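You operate a simulated robot arm through the tools that you are given. There is no shell and no other tool. Be economical: measure what you need, move in short steps, check, and stop when the job is done.

Carry out the task below with a simulated two-armed robot. There is one attempt and no reset: what you move stays moved.

TASK
Stack the 30 mm ring, then the 35 mm ring on the grey camera block, short lens on top.
Fine: the teal cap comes off first and lies on the blue ring mat; rings and lens sit centred; the other rings stay.

Only the result counts: the job must be done as asked and must still hold three seconds after the hand-in. Knocking over, shifting, dropping, spilling or breaking anything else fails it. A push-on lid holds only when it is set on centred and level and pressed home; a screw cap is set on level and turned clockwise until tight.

THE ROBOT
Two 7-joint arms with fingered hands on one trunk, on a base that drives. Base frame: it is fixed to the floor where the robot stands at the start and does not move with it; the origin is under the middle of the robot, x ahead of it, y to its left, z up. Readings come in mm, rad, newtons and seconds.
The left shoulder is at the start at [151, 187, 951], the right one opposite. With the tool pointing down near the work surface each hand reaches from about 100 to 900 mm from the robot's upright axis, wherever it stands, measured 20 degrees to its own side. Places, roughly: blue ring mat [700, 200, 800]; mount of the grey camera block [500, 100, 800]; teal body cap (9x9x3 cm) [500, 100, 800]. Payload 3.6 kg a hand.
The tool frame of a hand sits at the grasp point between the pads (the TCP): z along the fingers, y along the line on which they close. The tips reach 26 mm beyond it. Largest opening 88 mm; the body of the gripper starts 30 mm behind the TCP. The gripper is a hand of 3 fingers: y runs from the thumb to the fingers, the wrist lies at [-17, -98, -164] in the tool frame, and closing takes about 1.5 s.
Orientation is that of the tool frame in the base frame, as a unit quaternion [w, x, y, z]. With the fingers straight down and the wrist toward the robot, the tool's x, y and z point along [0, 1, 0], [1, 0, 0] and [0, 0, -1] of the base frame.

THE INTERFACE
- The arms move only by the tool jog_arm. It takes "left_moves", "right_moves" or both (then of equal length, played together; a hand with none holds still); each is a list of rows, each a list of 6 numbers: the shift along the tool's x, y, z in units of 30 mm (1.0 is 30 mm), then the turn, a rotation vector about the tool's x, y, z in units of 4 degrees (1.0 is 4 degrees). In form: [[dx, dy, dz, ax, ay, az], ...]. A call has 1 to 10 rows; each row shifts and turns the commanded pose from where the row before left it, along the tool's axes as they then stand. "left_gripper" and "right_gripper" are, for a hand that has rows, the gripper command, from -1 (shut) to 1 (fully open), values between in proportion, set as the call begins (left out, the last holds). A call with a number of a shift or a turn outside -1 to 1 is refused whole. Rows are played at 5 a second. More than 50 mm and 0.15 rad between two rows, or a gripper value outside its range, and nothing of the call is played. A pose out of reach is approached as far as the arm can. The call stops where the force on the tool passes 40 N (or 10 N more than at its start, if that is more) or the arm is blocked; 0.2 s more then pass. The fingers move at their own pace (about 153 mm/s each) and stop on an object; they squeeze with about 30 N. The grip force told is the motor's: it shows also when the fingers shut on nothing. Time passes only in rows, and 0.2 s behind the last, so rows that do not move let the fingers close. It gives the time, the measured TCP pose, the force on the tool (base axes), the opening and the grip force at its end, in the units of the frame above (readings bear some noise), with the torque about the TCP (base axes, N m) and any sound that the robot's microphone picked up.
- Cameras (640 x 400 px; columns grow to the right, rows downward): "scene" is now at [267.9, 37, 900.8]; the picture's right is [0.46, -0.89, -0.00], its down [0.22, 0.11, -0.97] and it looks along [0.86, 0.44, 0.24] (base axes); focal length 214 px, centre (320, 200). "left" rides on the left gripper at [-56, -80, -102] in its tool frame; the picture's right is [-0.73, -0.32, 0.60], its down [0.62, -0.67, 0.41] and it looks along [0.27, 0.68, 0.69] (tool axes); focal length 247 px, centre (320, 200). "right" rides on the right gripper at [56, -80, -102] in its tool frame; the picture's right is [-0.73, 0.32, -0.60], its down [-0.62, -0.67, 0.41] and it looks along [-0.27, 0.68, 0.69] (tool axes); focal length 247 px, centre (320, 200).
- capture(camera): a new picture of that camera. No time passes.
- slide_trunk(by): slides the trunk up (or, below 0, down) by that many mm; the arms and the scene camera ride with it, the base frame stays. It gives what a move gives, with no picture.
- steer(legs): drives the robot by 1 to 6 legs, each [ahead, left, turn to the left] in mm, mm and rad, along the robot's own axes; the way and the turn of a leg run together, so that a leg with both is an arc; at most 1500 mm and 3.142 rad a leg. The arms and the cameras ride along, it lands a little off, and it stops where it bumps. It gives what a move gives.
- move_fingers(fingers, thumb_bend, thumb_turn, hand): sets how far each is bent, from 0 (flat) to 1 (curled in); at 0.3 the hand is open as for a grip, at 0.7 the pads meet at the TCP. One left out holds its place. A second passes; each finger stops where it meets its share of the squeeze, and holds until it gets a number again. A gripper value or a shape takes the hand back. It gives what a move gives, with no picture; readings hold the bend of each and the force on the fingers (four entries, about 0 where the hand has none), thumb and palm. thumb_turn goes from beside the hand (0) to across from the fingers (1), as for a grip.
- hand_shape(shape, hand): the hand has 3 fingers and takes this shape, open, in about a second: jaw (thumb against the fingers, like two jaws); tri (thumb and two fingers); tip (a fingertip pinch); poke (one finger out to press); point (the index stretched); flat (the hand flat); cup (the hand cupped); fist (a fist). The gripper value then closes the fingers along that shape, each until it touches; the sizes above hold for jaw. It gives what a move gives, with no picture.
- turn_head(pan, tilt): turns the head with the scene camera to pan (to the left, within 1.047 rad either way) and tilt (down, from -0.506 to 1.204), counted from straight ahead of the robot. It gives what a move gives.
- probe_pixels(camera, pixels): for up to 12 pixels [column, row] of the newest picture of that camera ("zoom" is the newest enlarged one), the place [x, y, z] in the base frame of the surface seen there, good to about 3 mm. No time passes.
- enlarge(camera, box): a new picture of the part [left, top, right, bottom] of that camera's present view, enlarged. No time passes.
- hand_in(): hands the job in; it is judged then, once.

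Go step by step. Measure first, check grasps and placings, and put right what went wrong. The budget is 80 turns and 62 pictures, counting those below and the enlarged ones. Unless the task says otherwise, let go and move clear before handing in, and close with one line.

The tools are called after ">>>" as a command line: name --argument value ..., lists and objects as JSON in quotes. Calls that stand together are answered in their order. jog_arm: Moves the arms, as the interface text tells. Its arguments: {"type":"object","properties":{"left_moves":{"type":"array"},"left_gripper":{"type":"number"},"right_moves":{"type":"array"},"right_gripper":{"type":"number"}},"required":[]} The other tools are called the same way: slide_trunk (by) slides the trunk up or down; hand_shape (shape, hand) gives the hand a shape; move_fingers (fingers, thumb_bend, thumb_turn, hand) moves the fingers one by one; steer (legs) drives the base; turn_head (pan, tilt) turns the head that bears the scene camera; capture (camera) takes a picture; probe_pixels (camera, pixels) gives the place of the surface under pixels of a picture; enlarge (camera, box) takes an enlarged picture of a part of a camera's view; hand_in () hands the job in.

At the start:

```text
time_s: 0.0
left_tcp_pos: [368.7, 355.7, 1090.1]
left_ee_rot: [0.0, 0.707, 0.707, 0.001]
left_wrist_force: [-0.6, 0.2, 0.2]
left_torque: [0.03, 0.0, 0.02]
left_opening: 87.6
left_gripper_force: 0.0
left_shape: jaw
left_bend: [0.3, 0.3, 0.98]
left_finger forces: [0.0, 0.0, 0.0, 0.0, 0.0, 0.1]
right_tcp_pos: [502.8, -21.0, 1131.7]
right_ee_rot: [0.0, 0.707, 0.707, 0.0]
right_wrist_force: [0.0, -0.9, 0.0]
right_torque: [-0.01, 0.01, -0.03]
right_opening: 87.4
right_gripper_force: 0.0
right_shape: jaw
right_bend: [0.3, 0.3, 0.98]
right_finger forces: [0.0, 0.0, 0.1, 0.0, 0.1, 0.0]
trunk travel left (down, up): [-100.0, 658.0]
robot x, y, heading: [0.8, -0.9, 0.005]
head pan, tilt: [0.476, -0.248]
```

scene: 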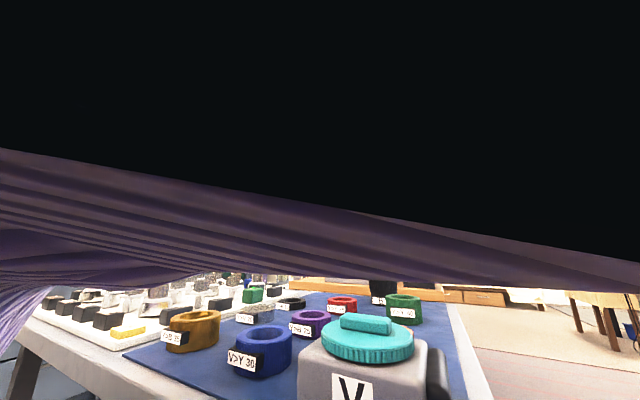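
right: 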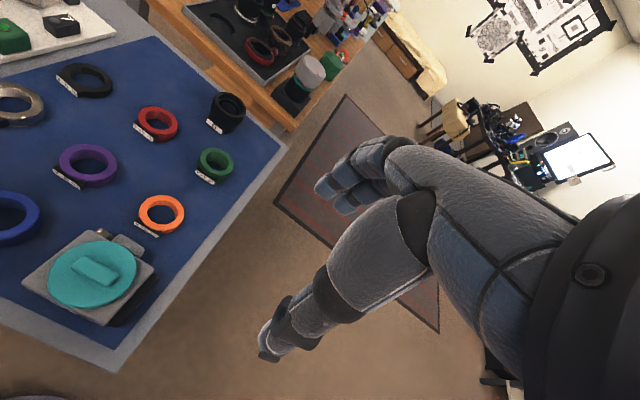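
left: 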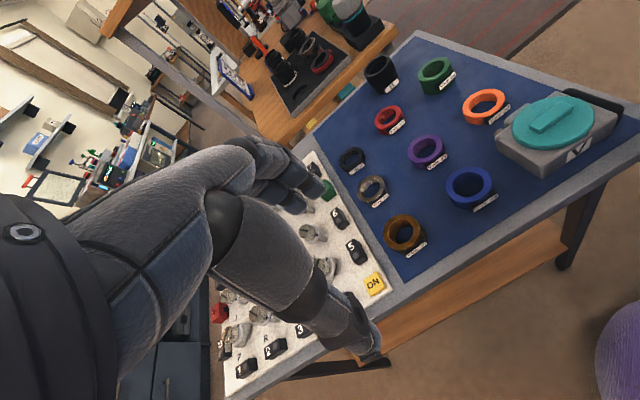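

The left picture shows the blue mat with about nine labelled rings, a black lens at (380,72) and the camera block with teal cap at (553,125). I'll enlarge the views to read the labels.

>>> enlarge --camera "left" --box '[330, 40, 530, 165]'

>>> enlarge --camera "left" --box '[330, 140, 530, 265]'

>>> turn_head --pan 0.25 --tilt 0.5

```text
3.20 times, centred on (430, 102) of left
```

zoom: 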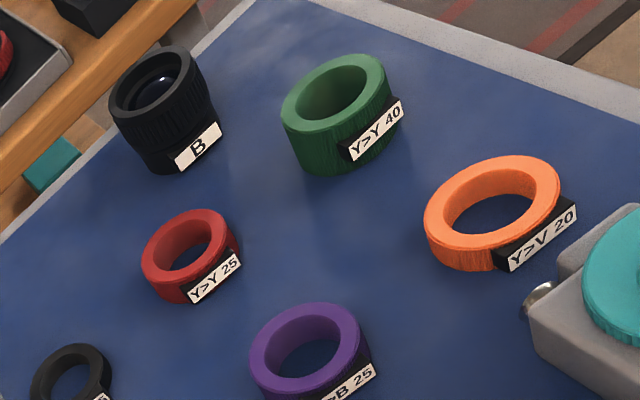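

```text
3.20 times, centred on (430, 202) of left
```

zoom: 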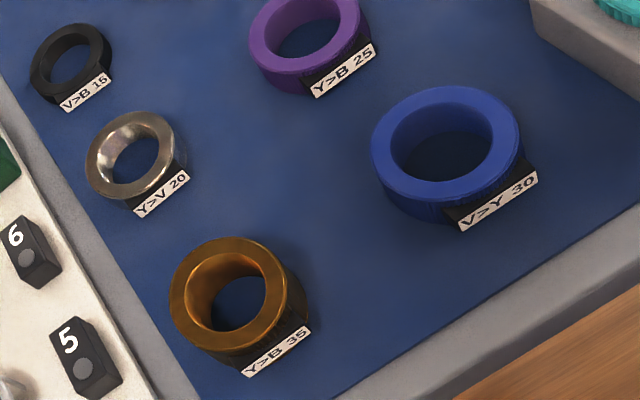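

```text
time_s: 1.1
left_tcp_pos: [368.5, 355.6, 1091.2]
left_ee_rot: [0.0, 0.707, 0.707, 0.001]
left_wrist_force: [-0.3, 0.4, 0.0]
left_torque: [0.01, -0.01, 0.01]
left_opening: 87.7
left_gripper_force: 0.1
left_shape: jaw
left_bend: [0.3, 0.3, 0.98]
left_finger forces: [0.1, 0.0, 0.1, 0.0, 0.0, 0.0]
right_tcp_pos: [503.4, -19.4, 1130.8]
right_ee_rot: [0.0, 0.707, 0.707, 0.0]
right_wrist_force: [0.5, -0.1, -0.6]
right_torque: [0.0, -0.03, 0.01]
right_opening: 87.8
right_gripper_force: 0.0
right_shape: jaw
right_bend: [0.3, 0.3, 0.98]
right_finger forces: [0.1, 0.1, 0.1, 0.0, 0.0, 0.0]
trunk travel left (down, up): [-100.0, 658.0]
robot x, y, heading: [-0.4, 1.0, 0.001]
head pan, tilt: [0.25, 0.499]
```

The 30 mm ring is blue (V>Y 30), the 35 mm ring is bronze (Y>B 35), and there's a black lens marked B. I'll look at the scene view to check for other lenses and measure.

>>> capture --camera "scene"

>>> enlarge --camera "right" --box '[180, 0, 380, 125]'

>>> capture --camera "left"

```text
56 pictures are left
```

scene: 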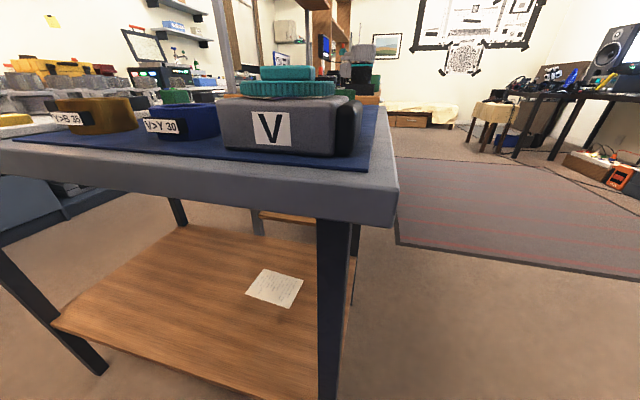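

```text
3.20 times, centred on (280, 62) of right
```

zoom: 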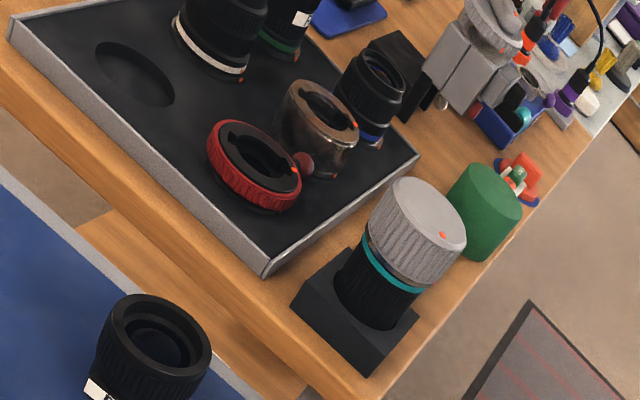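

```text
54 pictures are left
```

left: 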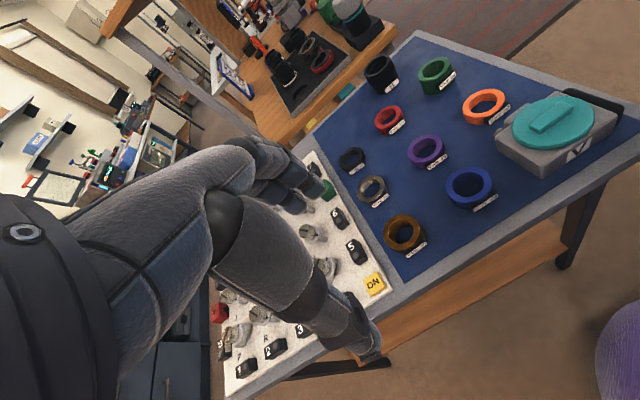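

Only one lens (B) is on the mat; I'll probe key surfaces now.

>>> probe_pixels --camera "left" --pixels '[[553, 113], [520, 138], [584, 112], [545, 98], [610, 128], [520, 158], [448, 185], [492, 185], [470, 172], [470, 201], [480, 150], [469, 188]]'

>>> probe_pixels --camera "left" --pixels '[[386, 230], [419, 230], [402, 217], [402, 246], [369, 67], [391, 67], [380, 58], [380, 76], [435, 60], [425, 145], [482, 100], [372, 187]]'

>>> capture --camera "right"

```text
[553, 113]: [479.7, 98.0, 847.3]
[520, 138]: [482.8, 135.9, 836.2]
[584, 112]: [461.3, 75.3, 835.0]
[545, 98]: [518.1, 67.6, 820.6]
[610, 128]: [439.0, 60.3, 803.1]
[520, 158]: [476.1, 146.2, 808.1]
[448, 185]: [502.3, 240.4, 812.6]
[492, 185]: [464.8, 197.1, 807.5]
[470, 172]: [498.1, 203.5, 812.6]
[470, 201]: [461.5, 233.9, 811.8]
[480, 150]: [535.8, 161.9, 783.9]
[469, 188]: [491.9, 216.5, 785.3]
```

```text
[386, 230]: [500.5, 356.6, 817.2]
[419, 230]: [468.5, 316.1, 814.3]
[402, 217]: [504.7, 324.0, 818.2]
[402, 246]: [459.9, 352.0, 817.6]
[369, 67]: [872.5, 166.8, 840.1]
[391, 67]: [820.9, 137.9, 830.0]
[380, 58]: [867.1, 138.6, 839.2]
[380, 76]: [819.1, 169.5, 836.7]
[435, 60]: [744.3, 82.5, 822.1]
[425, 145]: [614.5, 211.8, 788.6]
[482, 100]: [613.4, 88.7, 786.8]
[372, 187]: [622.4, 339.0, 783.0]
```

```text
53 pictures are left
```

right: 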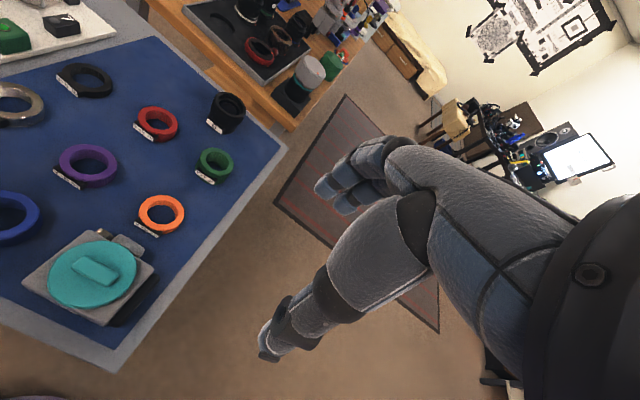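

Mat is at z≈784; blue ring top 812, bronze 818, lens about 838, cap handle 847. Now a close look at the cap and ring label orientations.

>>> enlarge --camera "right" --box '[0, 180, 192, 300]'

>>> enlarge --camera "left" --box '[480, 70, 640, 170]'

```text
3.33 times, centred on (96, 240) of right
```

zoom: 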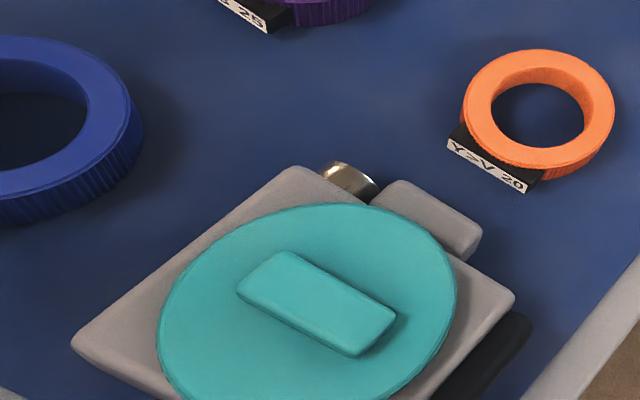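

```text
4.00 times, centred on (560, 120) of left
```

zoom: 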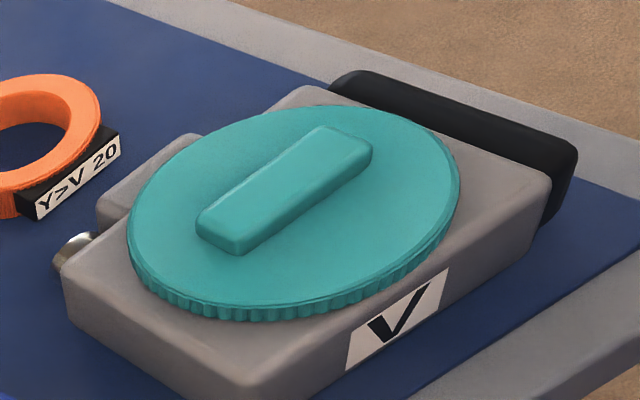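

>>> probe_pixels --camera "zoom" --pixels '[[215, 222], [350, 145], [285, 185], [240, 250], [150, 225], [430, 150], [215, 140], [290, 300], [230, 350], [100, 300], [500, 185], [300, 110]]'

```text
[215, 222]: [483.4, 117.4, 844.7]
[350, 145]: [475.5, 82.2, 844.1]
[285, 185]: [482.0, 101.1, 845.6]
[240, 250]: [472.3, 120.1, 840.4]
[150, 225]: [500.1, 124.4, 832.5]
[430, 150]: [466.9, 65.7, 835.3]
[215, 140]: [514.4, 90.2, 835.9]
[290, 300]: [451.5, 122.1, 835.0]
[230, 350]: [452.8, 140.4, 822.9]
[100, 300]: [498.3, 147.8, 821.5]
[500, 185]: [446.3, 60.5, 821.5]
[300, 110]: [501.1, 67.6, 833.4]
```

The handle bar centre is at about (480,100), z 845, running nearly along y (tilted ~12°). I'll move the right arm aside, and bring the left hand above the cap.

>>> jog_arm --left_moves '[[-0.95, 0.41, 0.3, 0, 0, 0.3], [-0.95, 0.41, 0.3, 0, 0, 0.3], [-0.95, 0.41, 0.3, 0, 0, 0.3], [-0.95, 0.41, 0.3, 0, 0, 0.3], [-0.95, 0.41, 0.3, 0, 0, 0.3], [-0.95, 0.41, 0.3, 0, 0, 0.3], [-0.95, 0.41, 0.3, 0, 0, 0.3], [-0.95, 0.41, 0.3, 0, 0, 0.3], [-0.95, 0.41, 0.3, 0, 0, 0.3], [0, 0, 0, 0, 0, 0.2]]' --right_moves '[[-1, -0.3, 0, 0, 0, 0], [-1, -0.3, 0, 0, 0, 0], [-1, -0.3, 0, 0, 0, 0], [-1, -0.3, 0, 0, 0, 0], [-1, -0.3, 0, 0, 0, 0], [-1, -0.3, 0, 0, 0, 0], [-1, -0.3, 0, 0, 0, 0], [-1, -0.3, 0, 0, 0, 0], [-1, -0.3, 0, 0, 0, 0], [-1, -0.3, 0, 0, 0, 0]]' --left_gripper 0.2

>>> turn_head --pan 0.45 --tilt 0.2

>>> capture --camera "left"

>>> capture --camera "scene"

```text
time_s: 3.3
left_tcp_pos: [457.2, 89.7, 1010.5]
left_ee_rot: [-0.001, 0.775, 0.632, 0.0]
left_wrist_force: [0.9, 0.5, -0.7]
left_torque: [0.01, 0.02, -0.03]
left_opening: 52.9
left_gripper_force: 0.0
left_shape: jaw
left_bend: [0.39, 0.62, 1.0]
left_finger forces: [0.0, 0.0, 0.0, 0.1, 0.0, 0.0]
right_tcp_pos: [413.0, -320.4, 1131.2]
right_ee_rot: [0.0, 0.706, 0.708, 0.0]
right_wrist_force: [0.4, -0.5, 0.7]
right_torque: [0.01, 0.02, 0.0]
right_opening: 88.0
right_gripper_force: 0.0
right_shape: jaw
right_bend: [0.3, 0.3, 0.98]
right_finger forces: [0.0, 0.0, 0.1, 0.0, 0.0, 0.1]
trunk travel left (down, up): [-100.0, 658.0]
robot x, y, heading: [-0.3, -1.8, -0.0]
head pan, tilt: [0.25, 0.499]
```

```text
time_s: 4.1
left_tcp_pos: [456.6, 90.8, 1009.8]
left_ee_rot: [0.0, 0.775, 0.632, 0.0]
left_wrist_force: [-1.3, -0.4, 0.6]
left_torque: [0.01, 0.01, 0.05]
left_opening: 53.0
left_gripper_force: 0.0
left_shape: jaw
left_bend: [0.39, 0.62, 1.0]
left_finger forces: [0.1, 0.1, 0.0, 0.1, 0.1, 0.0]
right_tcp_pos: [413.4, -320.0, 1131.2]
right_ee_rot: [0.001, 0.707, 0.707, 0.0]
right_wrist_force: [-0.6, 0.4, -0.3]
right_torque: [0.0, 0.0, 0.0]
right_opening: 87.8
right_gripper_force: 0.0
right_shape: jaw
right_bend: [0.3, 0.3, 0.98]
right_finger forces: [0.0, 0.0, 0.0, 0.1, 0.0, 0.1]
trunk travel left (down, up): [-100.0, 658.0]
robot x, y, heading: [0.8, 0.3, 0.002]
head pan, tilt: [0.45, 0.201]
```

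```text
50 pictures are left
```

left: 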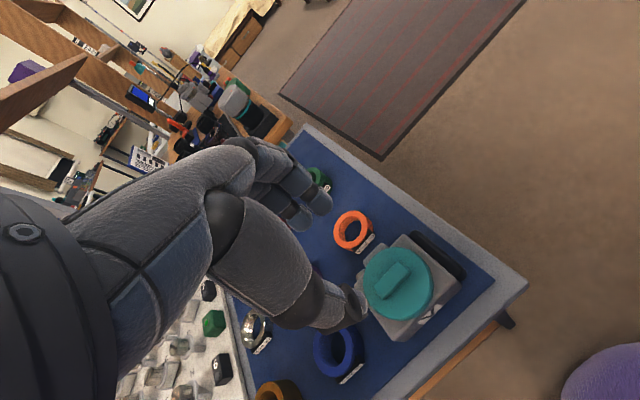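

```text
49 pictures are left
```

scene: 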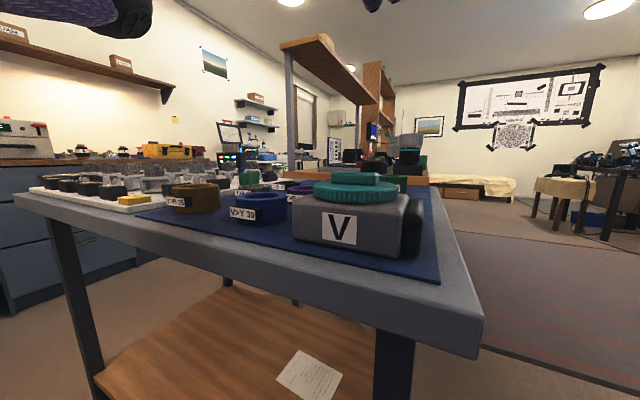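

The handle's bar is lined up with the closing line (tool y ≈ (0.98,−0.2)). I'll descend to about z 895 above it and check.

>>> jog_arm --left_moves '[[0.12, 0.17, 0.95, 0, 0, 0], [0.12, 0.17, 0.95, 0, 0, 0], [0.12, 0.17, 0.95, 0, 0, 0], [0.12, 0.17, 0.95, 0, 0, 0]]'

>>> enlarge --camera "left" --box '[200, 100, 480, 275]'

>>> enlarge --camera "scene" --box '[240, 75, 480, 275]'

```text
time_s: 5.1
left_tcp_pos: [480.0, 101.1, 897.9]
left_ee_rot: [0.0, 0.776, 0.631, 0.0]
left_wrist_force: [0.0, 0.6, -0.6]
left_torque: [-0.02, -0.02, -0.05]
left_opening: 53.1
left_gripper_force: 0.1
left_shape: jaw
left_bend: [0.39, 0.62, 1.0]
left_finger forces: [0.1, 0.1, 0.0, 0.0, 0.1, 0.0]
right_tcp_pos: [413.9, -319.5, 1132.2]
right_ee_rot: [0.0, 0.707, 0.707, 0.0]
right_wrist_force: [0.4, -0.7, 0.2]
right_torque: [0.0, -0.01, 0.01]
right_opening: 87.9
right_gripper_force: 0.1
right_shape: jaw
right_bend: [0.3, 0.3, 0.98]
right_finger forces: [0.0, 0.0, 0.0, 0.1, 0.1, 0.0]
trunk travel left (down, up): [-100.0, 658.0]
robot x, y, heading: [-5.1, -0.8, -0.002]
head pan, tilt: [0.45, 0.201]
```

```text
2.29 times, centred on (340, 188) of left
```

zoom: 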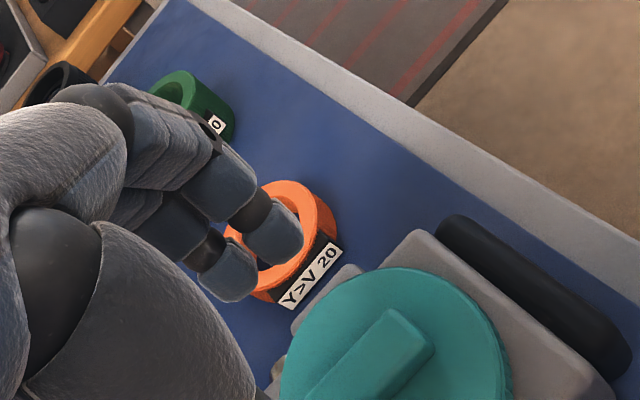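

```text
2.00 times, centred on (360, 175) of scene
```

zoom: 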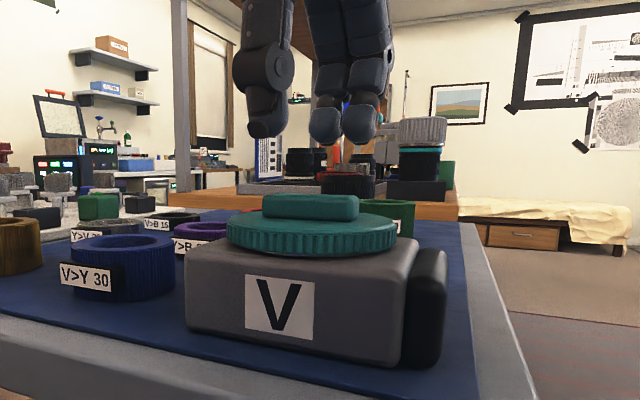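

>>> probe_pixels --camera "zoom" --pixels '[[265, 130], [325, 138], [358, 138], [310, 197], [310, 212], [270, 200], [355, 203]]'

```text
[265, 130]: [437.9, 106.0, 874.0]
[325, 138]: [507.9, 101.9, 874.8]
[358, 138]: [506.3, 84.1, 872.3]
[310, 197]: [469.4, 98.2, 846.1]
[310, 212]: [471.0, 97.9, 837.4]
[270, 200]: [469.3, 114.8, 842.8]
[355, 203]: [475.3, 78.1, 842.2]
```

Tips are at z≈873 with TCP 898, straddling the handle. Descend 33 mm (tips at ~840) and close.

>>> jog_arm --left_moves '[[0, 0, 0.55, 0, 0, 0], [0, 0, 0.55, 0, 0, 0]]'

>>> jog_arm --left_moves '[[0, 0, 0, 0, 0, 0], [0, 0, 0, 0, 0, 0], [0, 0, 0, 0, 0, 0], [0, 0, 0, 0, 0, 0], [0, 0, 0, 0, 0, 0], [0, 0, 0, 0, 0, 0], [0, 0, 0, 0, 0, 0]]' --left_gripper -1

>>> enlarge --camera "scene" --box '[240, 75, 480, 275]'

```text
time_s: 5.7
left_tcp_pos: [480.3, 100.3, 864.2]
left_ee_rot: [0.0, 0.775, 0.632, 0.0]
left_wrist_force: [0.8, -0.4, -0.5]
left_torque: [-0.02, -0.01, 0.0]
left_opening: 53.5
left_gripper_force: 0.0
left_shape: jaw
left_bend: [0.39, 0.62, 1.0]
left_finger forces: [0.0, 0.0, 0.0, 0.1, 0.0, 0.0]
right_tcp_pos: [414.6, -320.6, 1131.1]
right_ee_rot: [0.0, 0.707, 0.707, -0.001]
right_wrist_force: [0.5, -0.2, 0.3]
right_torque: [0.03, 0.02, 0.02]
right_opening: 87.6
right_gripper_force: 0.1
right_shape: jaw
right_bend: [0.3, 0.3, 0.98]
right_finger forces: [0.1, 0.1, 0.0, 0.1, 0.1, 0.0]
trunk travel left (down, up): [-100.0, 658.0]
robot x, y, heading: [-1.6, -0.8, 0.0]
head pan, tilt: [0.45, 0.201]
```

```text
time_s: 7.3
left_tcp_pos: [478.4, 100.9, 864.3]
left_ee_rot: [-0.001, 0.775, 0.632, 0.001]
left_wrist_force: [0.1, 0.3, 0.5]
left_torque: [0.01, 0.02, 0.03]
left_opening: 10.4
left_gripper_force: 30.2
left_shape: jaw
left_bend: [0.66, 0.73, 1.0]
left_finger forces: [13.7, 14.0, 0.0, 0.1, 27.7, 0.0]
right_tcp_pos: [413.6, -319.4, 1130.4]
right_ee_rot: [-0.001, 0.707, 0.707, 0.0]
right_wrist_force: [-0.2, -0.1, 0.3]
right_torque: [0.0, 0.01, -0.01]
right_opening: 88.1
right_gripper_force: 0.0
right_shape: jaw
right_bend: [0.3, 0.3, 0.98]
right_finger forces: [0.0, 0.0, 0.0, 0.0, 0.0, 0.0]
trunk travel left (down, up): [-100.0, 658.0]
robot x, y, heading: [2.3, -0.3, -0.002]
head pan, tilt: [0.45, 0.201]
```

```text
2.00 times, centred on (360, 175) of scene
```

zoom: 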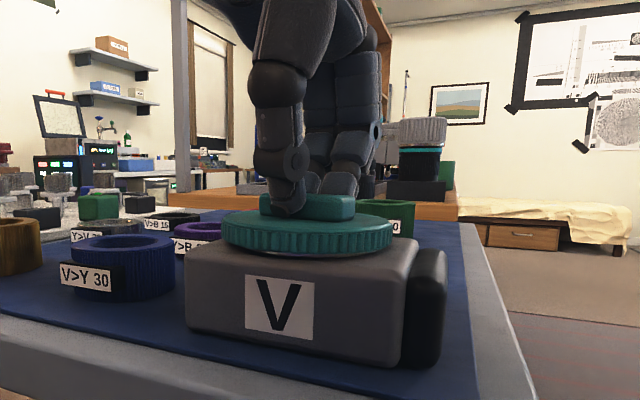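

The grip holds the handle (13.7/14/27.7 N). Lift gently to see if the cap comes free.

>>> jog_arm --left_moves '[[0, 0, -0.2, 0, 0, 0], [0, 0, -0.2, 0, 0, 0], [0, 0, -0.3, 0, 0, 0], [0, 0, -0.3, 0, 0, 0]]'

>>> enlarge --camera "scene" --box '[240, 75, 480, 275]'

```text
time_s: 8.3
left_tcp_pos: [480.6, 100.7, 893.4]
left_ee_rot: [0.0, 0.775, 0.632, 0.0]
left_wrist_force: [-0.4, 0.4, -0.1]
left_torque: [-0.02, -0.01, 0.01]
left_opening: 10.6
left_gripper_force: 30.6
left_shape: jaw
left_bend: [0.66, 0.73, 1.0]
left_finger forces: [13.7, 14.0, 0.0, 0.0, 27.8, 0.0]
right_tcp_pos: [413.4, -319.8, 1130.7]
right_ee_rot: [-0.001, 0.707, 0.707, 0.0]
right_wrist_force: [0.5, -1.0, -1.1]
right_torque: [0.02, -0.02, -0.03]
right_opening: 87.7
right_gripper_force: 0.1
right_shape: jaw
right_bend: [0.3, 0.3, 0.98]
right_finger forces: [0.0, 0.0, 0.0, 0.0, 0.0, 0.1]
trunk travel left (down, up): [-100.0, 658.0]
robot x, y, heading: [0.7, 1.1, -0.004]
head pan, tilt: [0.45, 0.201]
```

```text
2.00 times, centred on (360, 175) of scene
```

zoom: 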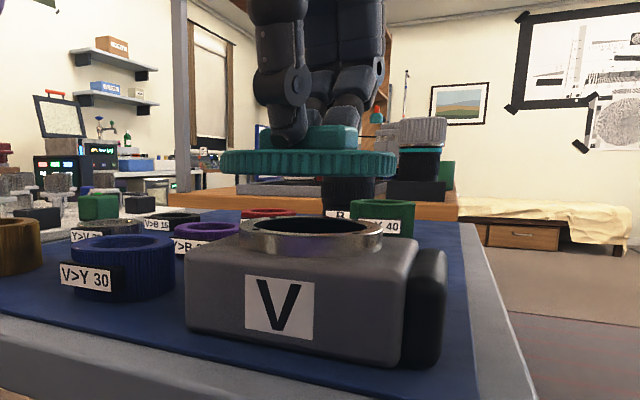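

The cap is free and the mount shows as a metal ring. I'll raise and shift toward a free spot near (555,285) and look at the mat.

>>> jog_arm --left_moves '[[0, 0, -1, 0, 0, 0], [0, 0, -1, 0, 0, 0], [0.5, 0, -1, 0, 0, 0], [1, 0.1, -0.7, 0, 0, 0], [1, 0.1, 0, 0, 0, 0], [1, 0.1, 0, 0, 0, 0], [1, 0.1, 0, 0, 0, 0], [1, 0.1, 0, 0, 0, 0], [1, 0.1, 0, 0, 0, 0]]'

>>> capture --camera "left"

>>> capture --camera "scene"

```text
time_s: 10.3
left_tcp_pos: [537.1, 287.8, 1004.4]
left_ee_rot: [0.0, 0.775, 0.632, 0.001]
left_wrist_force: [0.6, -0.3, 0.4]
left_torque: [-0.01, 0.01, -0.02]
left_opening: 10.5
left_gripper_force: 29.8
left_shape: jaw
left_bend: [0.66, 0.73, 1.0]
left_finger forces: [13.3, 14.2, 0.1, 0.0, 27.6, 0.0]
right_tcp_pos: [412.7, -319.7, 1131.0]
right_ee_rot: [0.0, 0.707, 0.707, 0.0]
right_wrist_force: [0.6, 0.5, 0.1]
right_torque: [-0.02, -0.02, -0.01]
right_opening: 87.9
right_gripper_force: 0.0
right_shape: jaw
right_bend: [0.3, 0.3, 0.98]
right_finger forces: [0.1, 0.0, 0.1, 0.0, 0.0, 0.0]
trunk travel left (down, up): [-100.0, 658.0]
robot x, y, heading: [0.7, 0.0, 0.003]
head pan, tilt: [0.45, 0.201]
```

```text
44 pictures are left
```

left: 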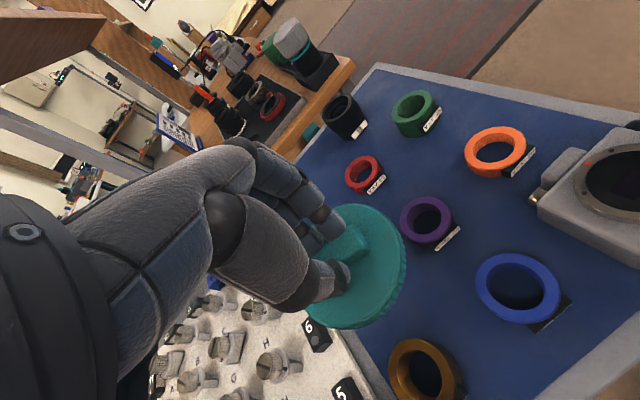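

```text
43 pictures are left
```

scene: 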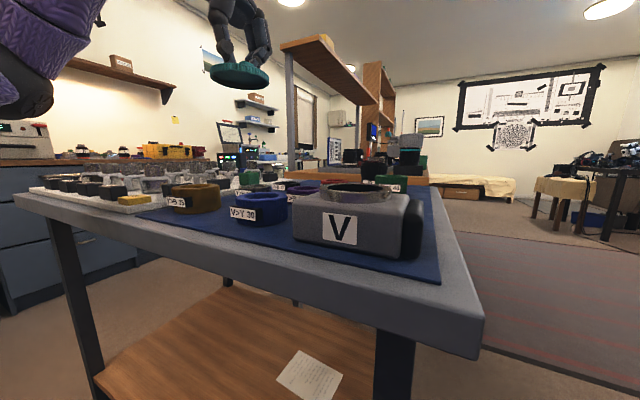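

>>> probe_pixels --camera "left" --pixels '[[406, 222], [447, 212], [425, 243], [428, 202], [347, 172], [380, 170], [477, 275], [558, 298], [530, 258], [505, 317], [393, 350], [450, 372]]'

>>> probe_pixels --camera "left" --pixels '[[415, 345], [415, 396], [576, 180], [605, 205], [625, 145], [600, 158], [577, 193], [625, 212], [550, 320], [405, 250], [310, 150], [370, 370]]'

```text
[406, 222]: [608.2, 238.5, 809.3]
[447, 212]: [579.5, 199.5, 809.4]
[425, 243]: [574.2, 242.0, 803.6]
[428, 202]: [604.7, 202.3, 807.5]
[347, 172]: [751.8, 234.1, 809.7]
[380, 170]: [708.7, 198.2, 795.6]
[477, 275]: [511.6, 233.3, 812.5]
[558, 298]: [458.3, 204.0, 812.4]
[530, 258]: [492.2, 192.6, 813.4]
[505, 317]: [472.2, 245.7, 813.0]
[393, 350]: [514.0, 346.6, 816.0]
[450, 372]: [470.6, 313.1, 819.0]
```

```text
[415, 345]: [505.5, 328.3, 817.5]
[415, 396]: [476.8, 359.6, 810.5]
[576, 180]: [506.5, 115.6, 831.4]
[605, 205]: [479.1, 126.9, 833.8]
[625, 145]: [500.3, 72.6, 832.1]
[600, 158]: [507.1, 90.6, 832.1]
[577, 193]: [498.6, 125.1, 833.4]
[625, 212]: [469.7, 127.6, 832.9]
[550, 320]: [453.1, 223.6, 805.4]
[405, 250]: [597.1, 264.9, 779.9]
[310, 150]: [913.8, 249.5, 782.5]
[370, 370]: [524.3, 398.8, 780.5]
```

Rings' positions are mapped: purple (592,219), red (722,230), black (724,339), lens (845,155). There's a roomy spot on the mat near (818,268), so I'll carry the cap there at height.

>>> jog_arm --left_moves '[[0.12, 0.93, 0, 0, 0, 0], [0.12, 0.93, 0, 0, 0, 0], [0.12, 0.93, 0, 0, 0, 0], [0.12, 0.93, 0, 0, 0, 0], [0.12, 0.93, 0, 0, 0, 0], [0.12, 0.93, 0, 0, 0, 0], [0.12, 0.93, 0, 0, 0, 0], [0.12, 0.93, 0, 0, 0, 0], [0.12, 0.93, 0, 0, 0, 0], [0.12, 0.93, 0, 0, 0, 0]]'

>>> jog_arm --left_moves '[[0, 0, 1, 0, 0, 0], [0, 0, 1, 0, 0, 0], [0, 0, 1, 0, 0, 0], [0, 0, 0.7, 0, 0, 0]]'

>>> capture --camera "left"

>>> capture --camera "scene"

```text
time_s: 12.5
left_tcp_pos: [806.7, 267.3, 999.2]
left_ee_rot: [0.0, 0.776, 0.631, 0.0]
left_wrist_force: [0.9, 0.1, -1.6]
left_torque: [-0.03, -0.02, 0.05]
left_opening: 10.6
left_gripper_force: 29.7
left_shape: jaw
left_bend: [0.66, 0.73, 1.0]
left_finger forces: [13.2, 14.5, 0.1, 0.0, 27.6, 0.0]
left hand out of reach, approached as far as the arm can: row 10
right_tcp_pos: [414.0, -320.2, 1131.0]
right_ee_rot: [0.0, 0.707, 0.707, 0.0]
right_wrist_force: [0.3, 0.3, -0.2]
right_torque: [-0.01, 0.01, 0.02]
right_opening: 87.8
right_gripper_force: 0.0
right_shape: jaw
right_bend: [0.3, 0.3, 0.98]
right_finger forces: [0.0, 0.0, 0.1, 0.0, 0.0, 0.0]
trunk travel left (down, up): [-100.0, 658.0]
robot x, y, heading: [0.3, -0.6, -0.002]
head pan, tilt: [0.45, 0.201]
```

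```text
time_s: 13.5
left_tcp_pos: [806.5, 267.7, 887.2]
left_ee_rot: [0.0, 0.775, 0.632, 0.0]
left_wrist_force: [-0.3, 0.1, 0.2]
left_torque: [-0.01, -0.02, 0.01]
left_opening: 10.3
left_gripper_force: 29.9
left_shape: jaw
left_bend: [0.66, 0.73, 1.0]
left_finger forces: [13.1, 14.4, 0.0, 0.0, 27.5, 0.0]
right_tcp_pos: [413.9, -318.7, 1130.4]
right_ee_rot: [0.0, 0.707, 0.707, -0.001]
right_wrist_force: [0.3, -0.9, -0.7]
right_torque: [-0.04, 0.01, 0.0]
right_opening: 87.9
right_gripper_force: 0.0
right_shape: jaw
right_bend: [0.3, 0.3, 0.98]
right_finger forces: [0.0, 0.1, 0.0, 0.1, 0.0, 0.1]
trunk travel left (down, up): [-100.0, 658.0]
robot x, y, heading: [0.3, -2.0, 0.007]
head pan, tilt: [0.45, 0.201]
```

```text
42 pictures are left
```

left: 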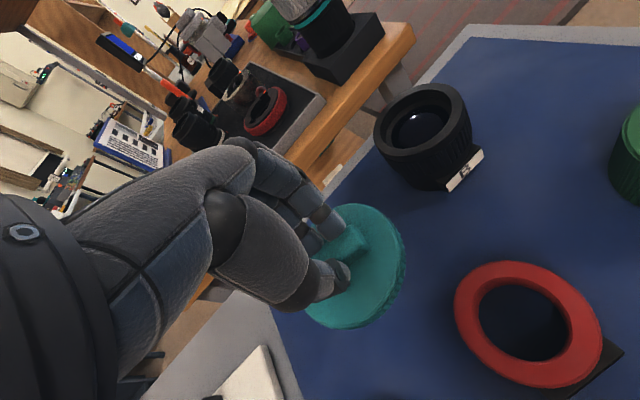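

```text
41 pictures are left
```

scene: 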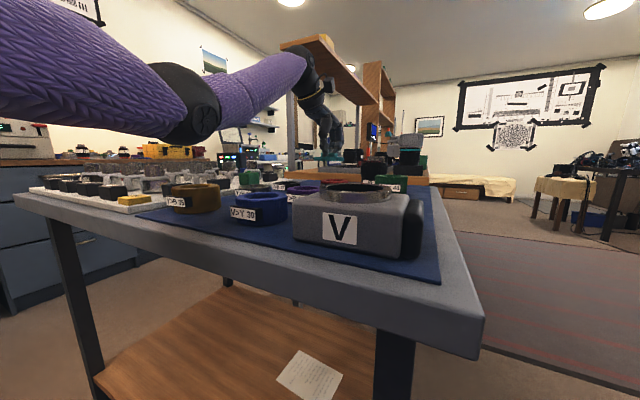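

>>> probe_pixels --camera "left" --pixels '[[290, 330], [300, 370], [345, 190], [365, 165], [390, 340], [420, 240], [390, 130], [468, 130], [432, 90], [465, 330], [280, 320], [400, 200]]'

```text
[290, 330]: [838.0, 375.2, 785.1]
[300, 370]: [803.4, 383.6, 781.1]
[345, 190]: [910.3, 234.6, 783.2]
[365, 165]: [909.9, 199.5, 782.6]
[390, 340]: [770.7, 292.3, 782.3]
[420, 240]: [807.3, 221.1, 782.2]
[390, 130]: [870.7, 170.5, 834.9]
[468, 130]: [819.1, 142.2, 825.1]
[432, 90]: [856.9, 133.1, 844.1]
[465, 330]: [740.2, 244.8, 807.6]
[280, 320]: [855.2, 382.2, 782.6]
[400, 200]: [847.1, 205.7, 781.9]
```

The spot is well inside the mat and clear of red ring (740,245) and lens. Lower the cap.

>>> jog_arm --left_moves '[[0, 0, 0.8, 0, 0, 0], [0, 0, 0.8, 0, 0, 0], [0, 0, 0.2, 0, 0, 0], [0, 0, 0.1, 0, 0, 0]]'

>>> enlarge --camera "left" --box '[220, 180, 460, 330]'

```text
time_s: 14.5
left_tcp_pos: [806.6, 266.9, 829.6]
left_ee_rot: [0.0, 0.775, 0.632, 0.0]
left_wrist_force: [0.7, -0.5, 0.5]
left_torque: [-0.02, -0.03, -0.02]
left_opening: 10.4
left_gripper_force: 30.1
left_shape: jaw
left_bend: [0.66, 0.73, 1.0]
left_finger forces: [13.0, 14.4, 0.1, 0.1, 27.5, 0.0]
right_tcp_pos: [414.3, -319.5, 1129.5]
right_ee_rot: [0.0, 0.707, 0.707, -0.001]
right_wrist_force: [0.0, 0.2, -0.1]
right_torque: [0.01, -0.01, 0.02]
right_opening: 87.7
right_gripper_force: 0.0
right_shape: jaw
right_bend: [0.3, 0.3, 0.98]
right_finger forces: [0.0, 0.0, 0.0, 0.0, 0.1, 0.0]
trunk travel left (down, up): [-100.0, 658.0]
robot x, y, heading: [-4.2, -1.4, -0.003]
head pan, tilt: [0.45, 0.201]
```

```text
2.67 times, centred on (340, 255) of left
```

zoom: 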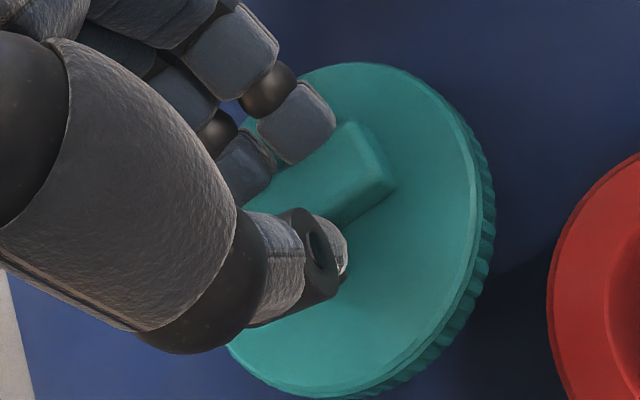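

No contact yet; continue in 1.5–2 mm steps until the force rises.

>>> jog_arm --left_moves '[[0, 0, 0.07, 0, 0, 0], [0, 0, 0.07, 0, 0, 0], [0, 0, 0.07, 0, 0, 0]]'

>>> jog_arm --left_moves '[[0, 0, 0.05, 0, 0, 0], [0, 0, 0.05, 0, 0, 0]]'

```text
time_s: 15.3
left_tcp_pos: [805.7, 268.3, 824.6]
left_ee_rot: [0.001, 0.775, 0.632, 0.0]
left_wrist_force: [0.6, 0.3, -0.7]
left_torque: [0.0, -0.01, -0.03]
left_opening: 10.5
left_gripper_force: 29.7
left_shape: jaw
left_bend: [0.66, 0.73, 1.0]
left_finger forces: [13.1, 14.4, 0.0, 0.1, 27.6, 0.0]
right_tcp_pos: [413.6, -320.9, 1131.5]
right_ee_rot: [0.0, 0.708, 0.707, 0.0]
right_wrist_force: [0.5, 0.1, 0.9]
right_torque: [-0.02, -0.01, 0.0]
right_opening: 87.7
right_gripper_force: 0.1
right_shape: jaw
right_bend: [0.3, 0.3, 0.98]
right_finger forces: [0.0, 0.1, 0.1, 0.0, 0.0, 0.0]
trunk travel left (down, up): [-100.0, 658.0]
robot x, y, heading: [1.9, 0.5, 0.001]
head pan, tilt: [0.45, 0.201]
```

```text
time_s: 15.9
left_tcp_pos: [806.6, 267.0, 821.9]
left_ee_rot: [0.0, 0.775, 0.632, 0.001]
left_wrist_force: [0.3, 1.1, 0.1]
left_torque: [0.0, 0.01, 0.01]
left_opening: 10.2
left_gripper_force: 30.2
left_shape: jaw
left_bend: [0.66, 0.73, 1.0]
left_finger forces: [13.3, 14.5, 0.0, 0.0, 27.9, 0.0]
right_tcp_pos: [413.8, -321.0, 1131.0]
right_ee_rot: [0.0, 0.707, 0.707, -0.001]
right_wrist_force: [0.3, 0.3, 1.2]
right_torque: [0.0, -0.01, 0.01]
right_opening: 87.8
right_gripper_force: 0.0
right_shape: jaw
right_bend: [0.3, 0.3, 0.98]
right_finger forces: [0.1, 0.0, 0.1, 0.0, 0.0, 0.0]
trunk travel left (down, up): [-100.0, 658.0]
robot x, y, heading: [-1.2, 0.2, 0.001]
head pan, tilt: [0.45, 0.201]
```

>>> jog_arm --left_moves '[[0, 0, 0.06, 0, 0, 0], [0, 0, 0.06, 0, 0, 0], [0, 0, 0.06, 0, 0, 0]]'

>>> enlarge --camera "left" --box '[220, 180, 460, 330]'

```text
time_s: 16.7
left_tcp_pos: [805.6, 266.6, 820.5]
left_ee_rot: [0.002, 0.775, 0.632, 0.003]
left_wrist_force: [0.9, 1.2, 13.8]
left_torque: [0.02, 0.04, 0.03]
left_opening: 10.8
left_gripper_force: 30.6
left_shape: jaw
left_bend: [0.66, 0.73, 1.0]
left_finger forces: [15.1, 16.3, 0.0, 0.0, 32.5, 0.0]
right_tcp_pos: [411.1, -319.1, 1131.6]
right_ee_rot: [0.001, 0.707, 0.707, 0.001]
right_wrist_force: [-0.2, 0.5, 0.9]
right_torque: [0.02, 0.02, -0.01]
right_opening: 87.7
right_gripper_force: 0.0
right_shape: jaw
right_bend: [0.3, 0.3, 0.98]
right_finger forces: [0.0, 0.0, 0.1, 0.0, 0.0, 0.0]
trunk travel left (down, up): [-100.0, 658.0]
robot x, y, heading: [0.1, 0.4, 0.001]
head pan, tilt: [0.45, 0.201]
```

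```text
2.67 times, centred on (340, 255) of left
```

zoom: 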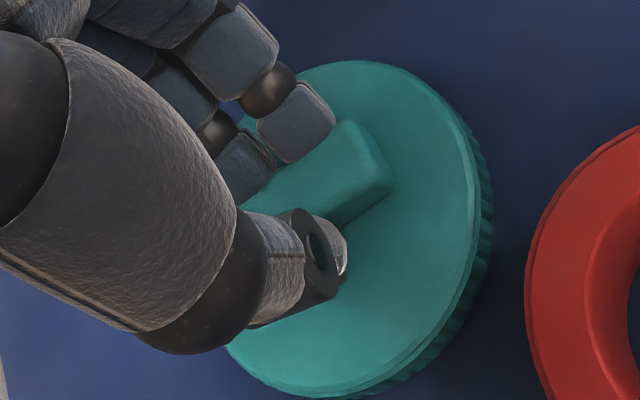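

Contact at 13.8 N: the cap is on the mat. Ease off, open, and lift straight up.

>>> jog_arm --left_moves '[[0, 0, -0.05, 0, 0, 0], [0, 0, 0, 0, 0, 0], [0, 0, 0, 0, 0, 0], [0, 0, 0, 0, 0, 0]]' --left_gripper 0.1

>>> jog_arm --left_moves '[[0, 0, -0.3, 0, 0, 0], [0, 0, -0.5, 0, 0, 0], [0, 0, -1, 0, 0, 0], [0, 0, -1, 0, 0, 0], [0, 0, -1, 0, 0, 0], [0, 0, -1, 0, 0, 0]]'

>>> capture --camera "left"

```text
time_s: 17.7
left_tcp_pos: [805.9, 265.9, 820.4]
left_ee_rot: [0.002, 0.775, 0.632, 0.001]
left_wrist_force: [3.9, -0.2, 15.1]
left_torque: [0.02, 0.12, -0.02]
left_opening: 43.9
left_gripper_force: 0.0
left_shape: jaw
left_bend: [0.41, 0.71, 1.0]
left_finger forces: [1.5, 1.4, 0.0, 0.1, 11.6, 0.0]
right_tcp_pos: [412.1, -320.8, 1131.7]
right_ee_rot: [0.0, 0.707, 0.708, 0.0]
right_wrist_force: [-0.3, 0.4, 0.5]
right_torque: [0.0, -0.01, -0.01]
right_opening: 87.7
right_gripper_force: 0.1
right_shape: jaw
right_bend: [0.3, 0.3, 0.98]
right_finger forces: [0.0, 0.0, 0.1, 0.0, 0.0, 0.0]
trunk travel left (down, up): [-100.0, 658.0]
robot x, y, heading: [1.2, 1.9, 0.001]
head pan, tilt: [0.45, 0.201]
```

```text
time_s: 19.1
left_tcp_pos: [806.6, 265.1, 963.6]
left_ee_rot: [0.0, 0.775, 0.632, 0.0]
left_wrist_force: [-0.2, -0.1, -0.1]
left_torque: [-0.01, 0.01, -0.03]
left_opening: 48.2
left_gripper_force: 0.0
left_shape: jaw
left_bend: [0.4, 0.65, 1.0]
left_finger forces: [0.0, 0.0, 0.0, 0.0, 0.1, 0.0]
right_tcp_pos: [411.7, -320.4, 1131.5]
right_ee_rot: [0.0, 0.708, 0.706, 0.0]
right_wrist_force: [0.1, 0.1, -0.3]
right_torque: [0.01, -0.01, 0.01]
right_opening: 87.5
right_gripper_force: 0.1
right_shape: jaw
right_bend: [0.3, 0.3, 0.98]
right_finger forces: [0.1, 0.0, 0.1, 0.0, 0.0, 0.0]
trunk travel left (down, up): [-100.0, 658.0]
robot x, y, heading: [-1.6, -1.9, 0.005]
head pan, tilt: [0.45, 0.201]
```

```text
38 pictures are left
```

left: 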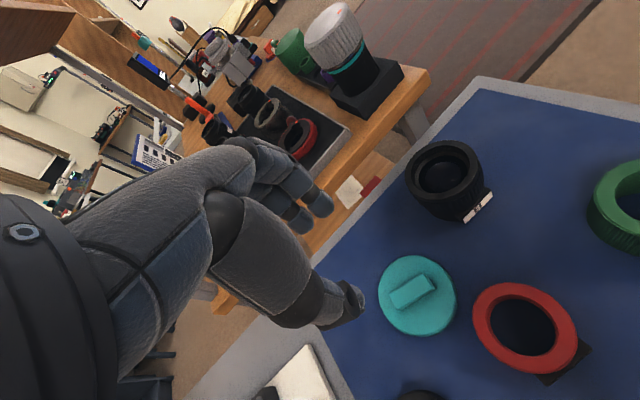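

The cap lies on the mat, clear of everything. Now retreat to the blue ring and turn the hand so it closes along y (label faces −x).

>>> jog_arm --left_moves '[[-0.36, -1, 0, 0, 0, 0], [-0.36, -1, 0, 0, 0, 0], [-0.36, -1, 0, 0, 0, 0], [-0.36, -1, 0, 0, 0, 0], [-0.36, -1, 0, 0, 0, 0], [-0.36, -1, 0, 0, 0, 0], [-0.36, -1, 0, 0, 0, 0], [-0.36, -1, 0, 0, 0, 0], [-0.36, -1, 0, 0, 0, 0], [0, 0, 0, 0, 0, 0.98]]' --left_gripper 1

>>> jog_arm --left_moves '[[0, 0, 0, 0, 0, 0.98], [0, 0, 0, 0, 0, 0.98], [0, 0, 0, 0, 0, 0.98], [0, 0, 0, 0, 0, 0.98], [0, 0, 0, 0, 0, 0.98], [0, 0, 0, 0, 0, 0.98], [0, 0, 0, 0, 0, 0.98], [0, 0, 0, 0, 0, 0.98], [0, 0, 0, 0, 0, 0.98], [0, 0, 0, 0, 0, 0.98]]'

>>> jog_arm --left_moves '[[0, 0, 0, 0, 0, 0.98], [0, 0, 0, 0, 0, 0.98], [0, 0, 0, 0, 0, 0.98], [0, 0, 0, 0, 0, 0.98], [0, 0, 0, 0, 0, 0.98], [0, 0, 0, 0, 0, 0.98], [0, 0, 0, 0, 0, 0.98], [0, 0, 0, 0, 0, 0.98], [0, 0, 0, 0, 0, 0.98]]'

>>> capture --camera "left"

```text
time_s: 21.3
left_tcp_pos: [522.3, 225.9, 961.5]
left_ee_rot: [0.0, 0.797, 0.604, -0.001]
left_wrist_force: [-0.3, 0.0, -0.6]
left_torque: [-0.02, 0.0, 0.01]
left_opening: 88.0
left_gripper_force: 0.0
left_shape: jaw
left_bend: [0.3, 0.3, 0.98]
left_finger forces: [0.0, 0.0, 0.0, 0.1, 0.1, 0.1]
right_tcp_pos: [413.8, -319.5, 1130.6]
right_ee_rot: [0.0, 0.707, 0.707, 0.0]
right_wrist_force: [0.4, 0.2, -0.3]
right_torque: [0.01, -0.01, 0.0]
right_opening: 87.9
right_gripper_force: 0.0
right_shape: jaw
right_bend: [0.3, 0.3, 0.98]
right_finger forces: [0.0, 0.0, 0.0, 0.0, 0.0, 0.0]
trunk travel left (down, up): [-100.0, 658.0]
robot x, y, heading: [-2.1, -2.2, 0.002]
head pan, tilt: [0.45, 0.201]
```

```text
time_s: 23.5
left_tcp_pos: [522.6, 226.3, 961.7]
left_ee_rot: [0.0, 0.953, 0.303, 0.0]
left_wrist_force: [-0.7, 0.7, -0.1]
left_torque: [0.0, 0.02, -0.03]
left_opening: 87.8
left_gripper_force: 0.1
left_shape: jaw
left_bend: [0.3, 0.3, 0.98]
left_finger forces: [0.1, 0.1, 0.0, 0.0, 0.0, 0.0]
right_tcp_pos: [415.4, -319.1, 1130.4]
right_ee_rot: [0.0, 0.708, 0.707, 0.0]
right_wrist_force: [1.1, 0.8, 1.3]
right_torque: [-0.01, -0.01, 0.02]
right_opening: 87.8
right_gripper_force: 0.1
right_shape: jaw
right_bend: [0.3, 0.3, 0.98]
right_finger forces: [0.0, 0.0, 0.0, 0.0, 0.0, 0.1]
trunk travel left (down, up): [-100.0, 658.0]
robot x, y, heading: [1.1, -2.7, -0.0]
head pan, tilt: [0.45, 0.201]
```

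```text
time_s: 25.5
left_tcp_pos: [522.2, 226.2, 961.2]
left_ee_rot: [0.0, 1.0, -0.001, 0.0]
left_wrist_force: [-0.8, 0.2, -0.6]
left_torque: [0.01, 0.01, 0.04]
left_opening: 87.6
left_gripper_force: 0.2
left_shape: jaw
left_bend: [0.3, 0.3, 0.98]
left_finger forces: [0.0, 0.0, 0.0, 0.0, 0.0, 0.0]
right_tcp_pos: [413.1, -319.0, 1131.0]
right_ee_rot: [-0.001, 0.707, 0.707, 0.0]
right_wrist_force: [0.8, -0.4, -0.3]
right_torque: [-0.01, 0.05, -0.01]
right_opening: 87.6
right_gripper_force: 0.1
right_shape: jaw
right_bend: [0.3, 0.3, 0.98]
right_finger forces: [0.1, 0.0, 0.0, 0.1, 0.0, 0.0]
trunk travel left (down, up): [-100.0, 658.0]
robot x, y, heading: [0.4, -1.5, 0.004]
head pan, tilt: [0.45, 0.201]
```

```text
37 pictures are left
```

left: 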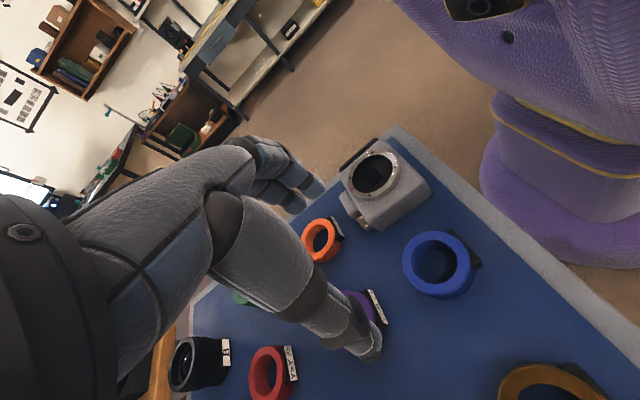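

Orientation is exact now. Enlarge on blue ring and mount to measure centres.

>>> enlarge --camera "left" --box '[330, 130, 490, 300]'

```text
2.35 times, centred on (410, 215) of left
```

zoom: 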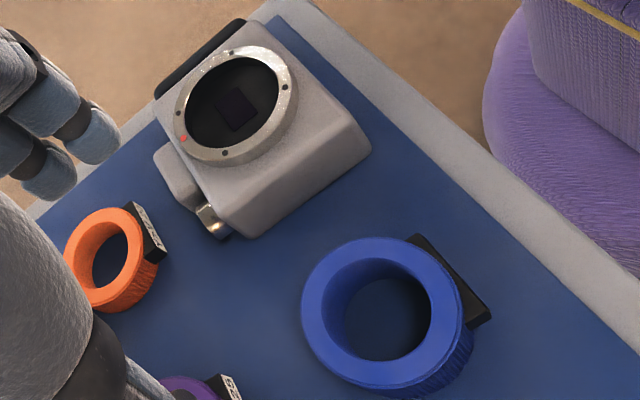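

>>> probe_pixels --camera "zoom" --pixels '[[318, 305], [443, 318], [388, 248], [378, 372], [335, 265], [432, 362], [184, 103], [291, 100], [243, 52], [222, 155], [200, 75], [275, 130]]'

>>> probe_pixels --camera "zoom" --pixels '[[304, 305], [461, 318], [388, 239], [378, 382], [430, 240], [485, 310], [460, 270], [420, 255], [350, 370], [450, 290]]'

```text
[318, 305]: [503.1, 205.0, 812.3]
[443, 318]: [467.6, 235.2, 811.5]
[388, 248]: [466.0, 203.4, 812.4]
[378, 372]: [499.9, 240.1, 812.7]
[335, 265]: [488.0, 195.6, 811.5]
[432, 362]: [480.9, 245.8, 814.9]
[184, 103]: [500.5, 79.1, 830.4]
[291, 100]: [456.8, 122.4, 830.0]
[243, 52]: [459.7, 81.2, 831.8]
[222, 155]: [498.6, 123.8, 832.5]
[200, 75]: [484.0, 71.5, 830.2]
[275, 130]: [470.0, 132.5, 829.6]
```

```text
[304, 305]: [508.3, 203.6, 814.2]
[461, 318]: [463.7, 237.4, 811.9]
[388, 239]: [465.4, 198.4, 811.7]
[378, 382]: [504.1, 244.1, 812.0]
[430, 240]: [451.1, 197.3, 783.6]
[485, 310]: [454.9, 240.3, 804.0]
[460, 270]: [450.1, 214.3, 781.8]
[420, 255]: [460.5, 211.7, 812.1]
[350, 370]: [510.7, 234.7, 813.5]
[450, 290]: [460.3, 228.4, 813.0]
```

Blue ring centre is (484.6,220.8), outer radius ≈30; mount centre (478.3,101.8). Position and descend around the blue ring.

>>> jog_arm --left_moves '[[-0.63, 0.09, 0, 0, 0, 0], [-0.62, 0.09, 0, 0, 0, 0], [0, 0, 1, 0, 0, 0], [0, 0, 1, 0, 0, 0], [0, 0, 0.9, 0, 0, 0]]'

>>> enlarge --camera "left" --box '[200, 110, 480, 285]'

>>> enlarge --camera "scene" --box '[160, 75, 400, 275]'

```text
time_s: 26.7
left_tcp_pos: [485.2, 220.4, 873.5]
left_ee_rot: [0.001, 1.0, 0.0, 0.001]
left_wrist_force: [0.0, 0.0, -0.1]
left_torque: [0.02, -0.02, 0.0]
left_opening: 87.8
left_gripper_force: 0.1
left_shape: jaw
left_bend: [0.3, 0.3, 0.98]
left_finger forces: [0.0, 0.0, 0.1, 0.0, 0.0, 0.0]
right_tcp_pos: [412.7, -319.8, 1131.0]
right_ee_rot: [0.0, 0.707, 0.707, 0.0]
right_wrist_force: [0.8, 0.9, -0.1]
right_torque: [0.0, 0.0, 0.0]
right_opening: 87.6
right_gripper_force: 0.0
right_shape: jaw
right_bend: [0.3, 0.3, 0.98]
right_finger forces: [0.0, 0.0, 0.0, 0.0, 0.1, 0.1]
trunk travel left (down, up): [-100.0, 658.0]
robot x, y, heading: [-0.3, 2.9, -0.001]
head pan, tilt: [0.45, 0.201]
```

```text
2.29 times, centred on (340, 198) of left
```

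zoom: 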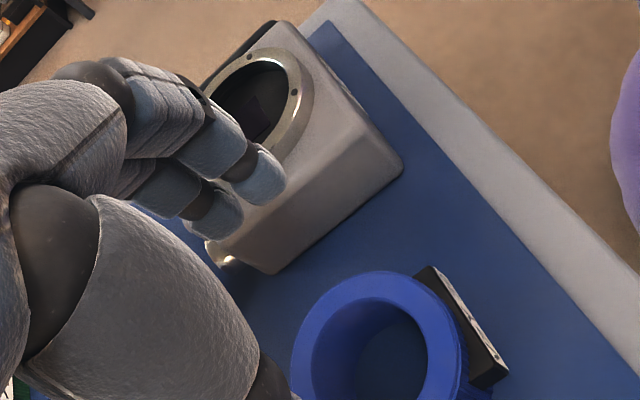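

```text
2.00 times, centred on (280, 175) of scene
```

zoom: 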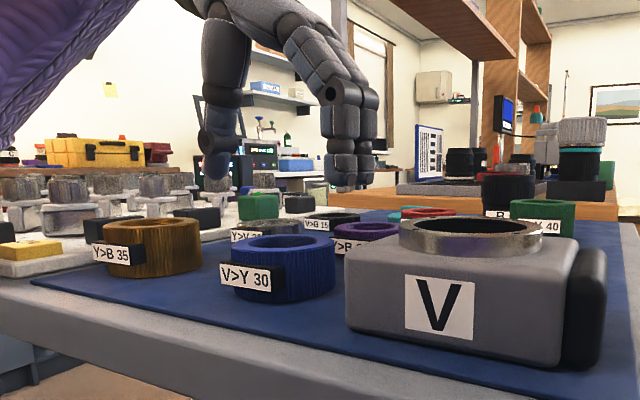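

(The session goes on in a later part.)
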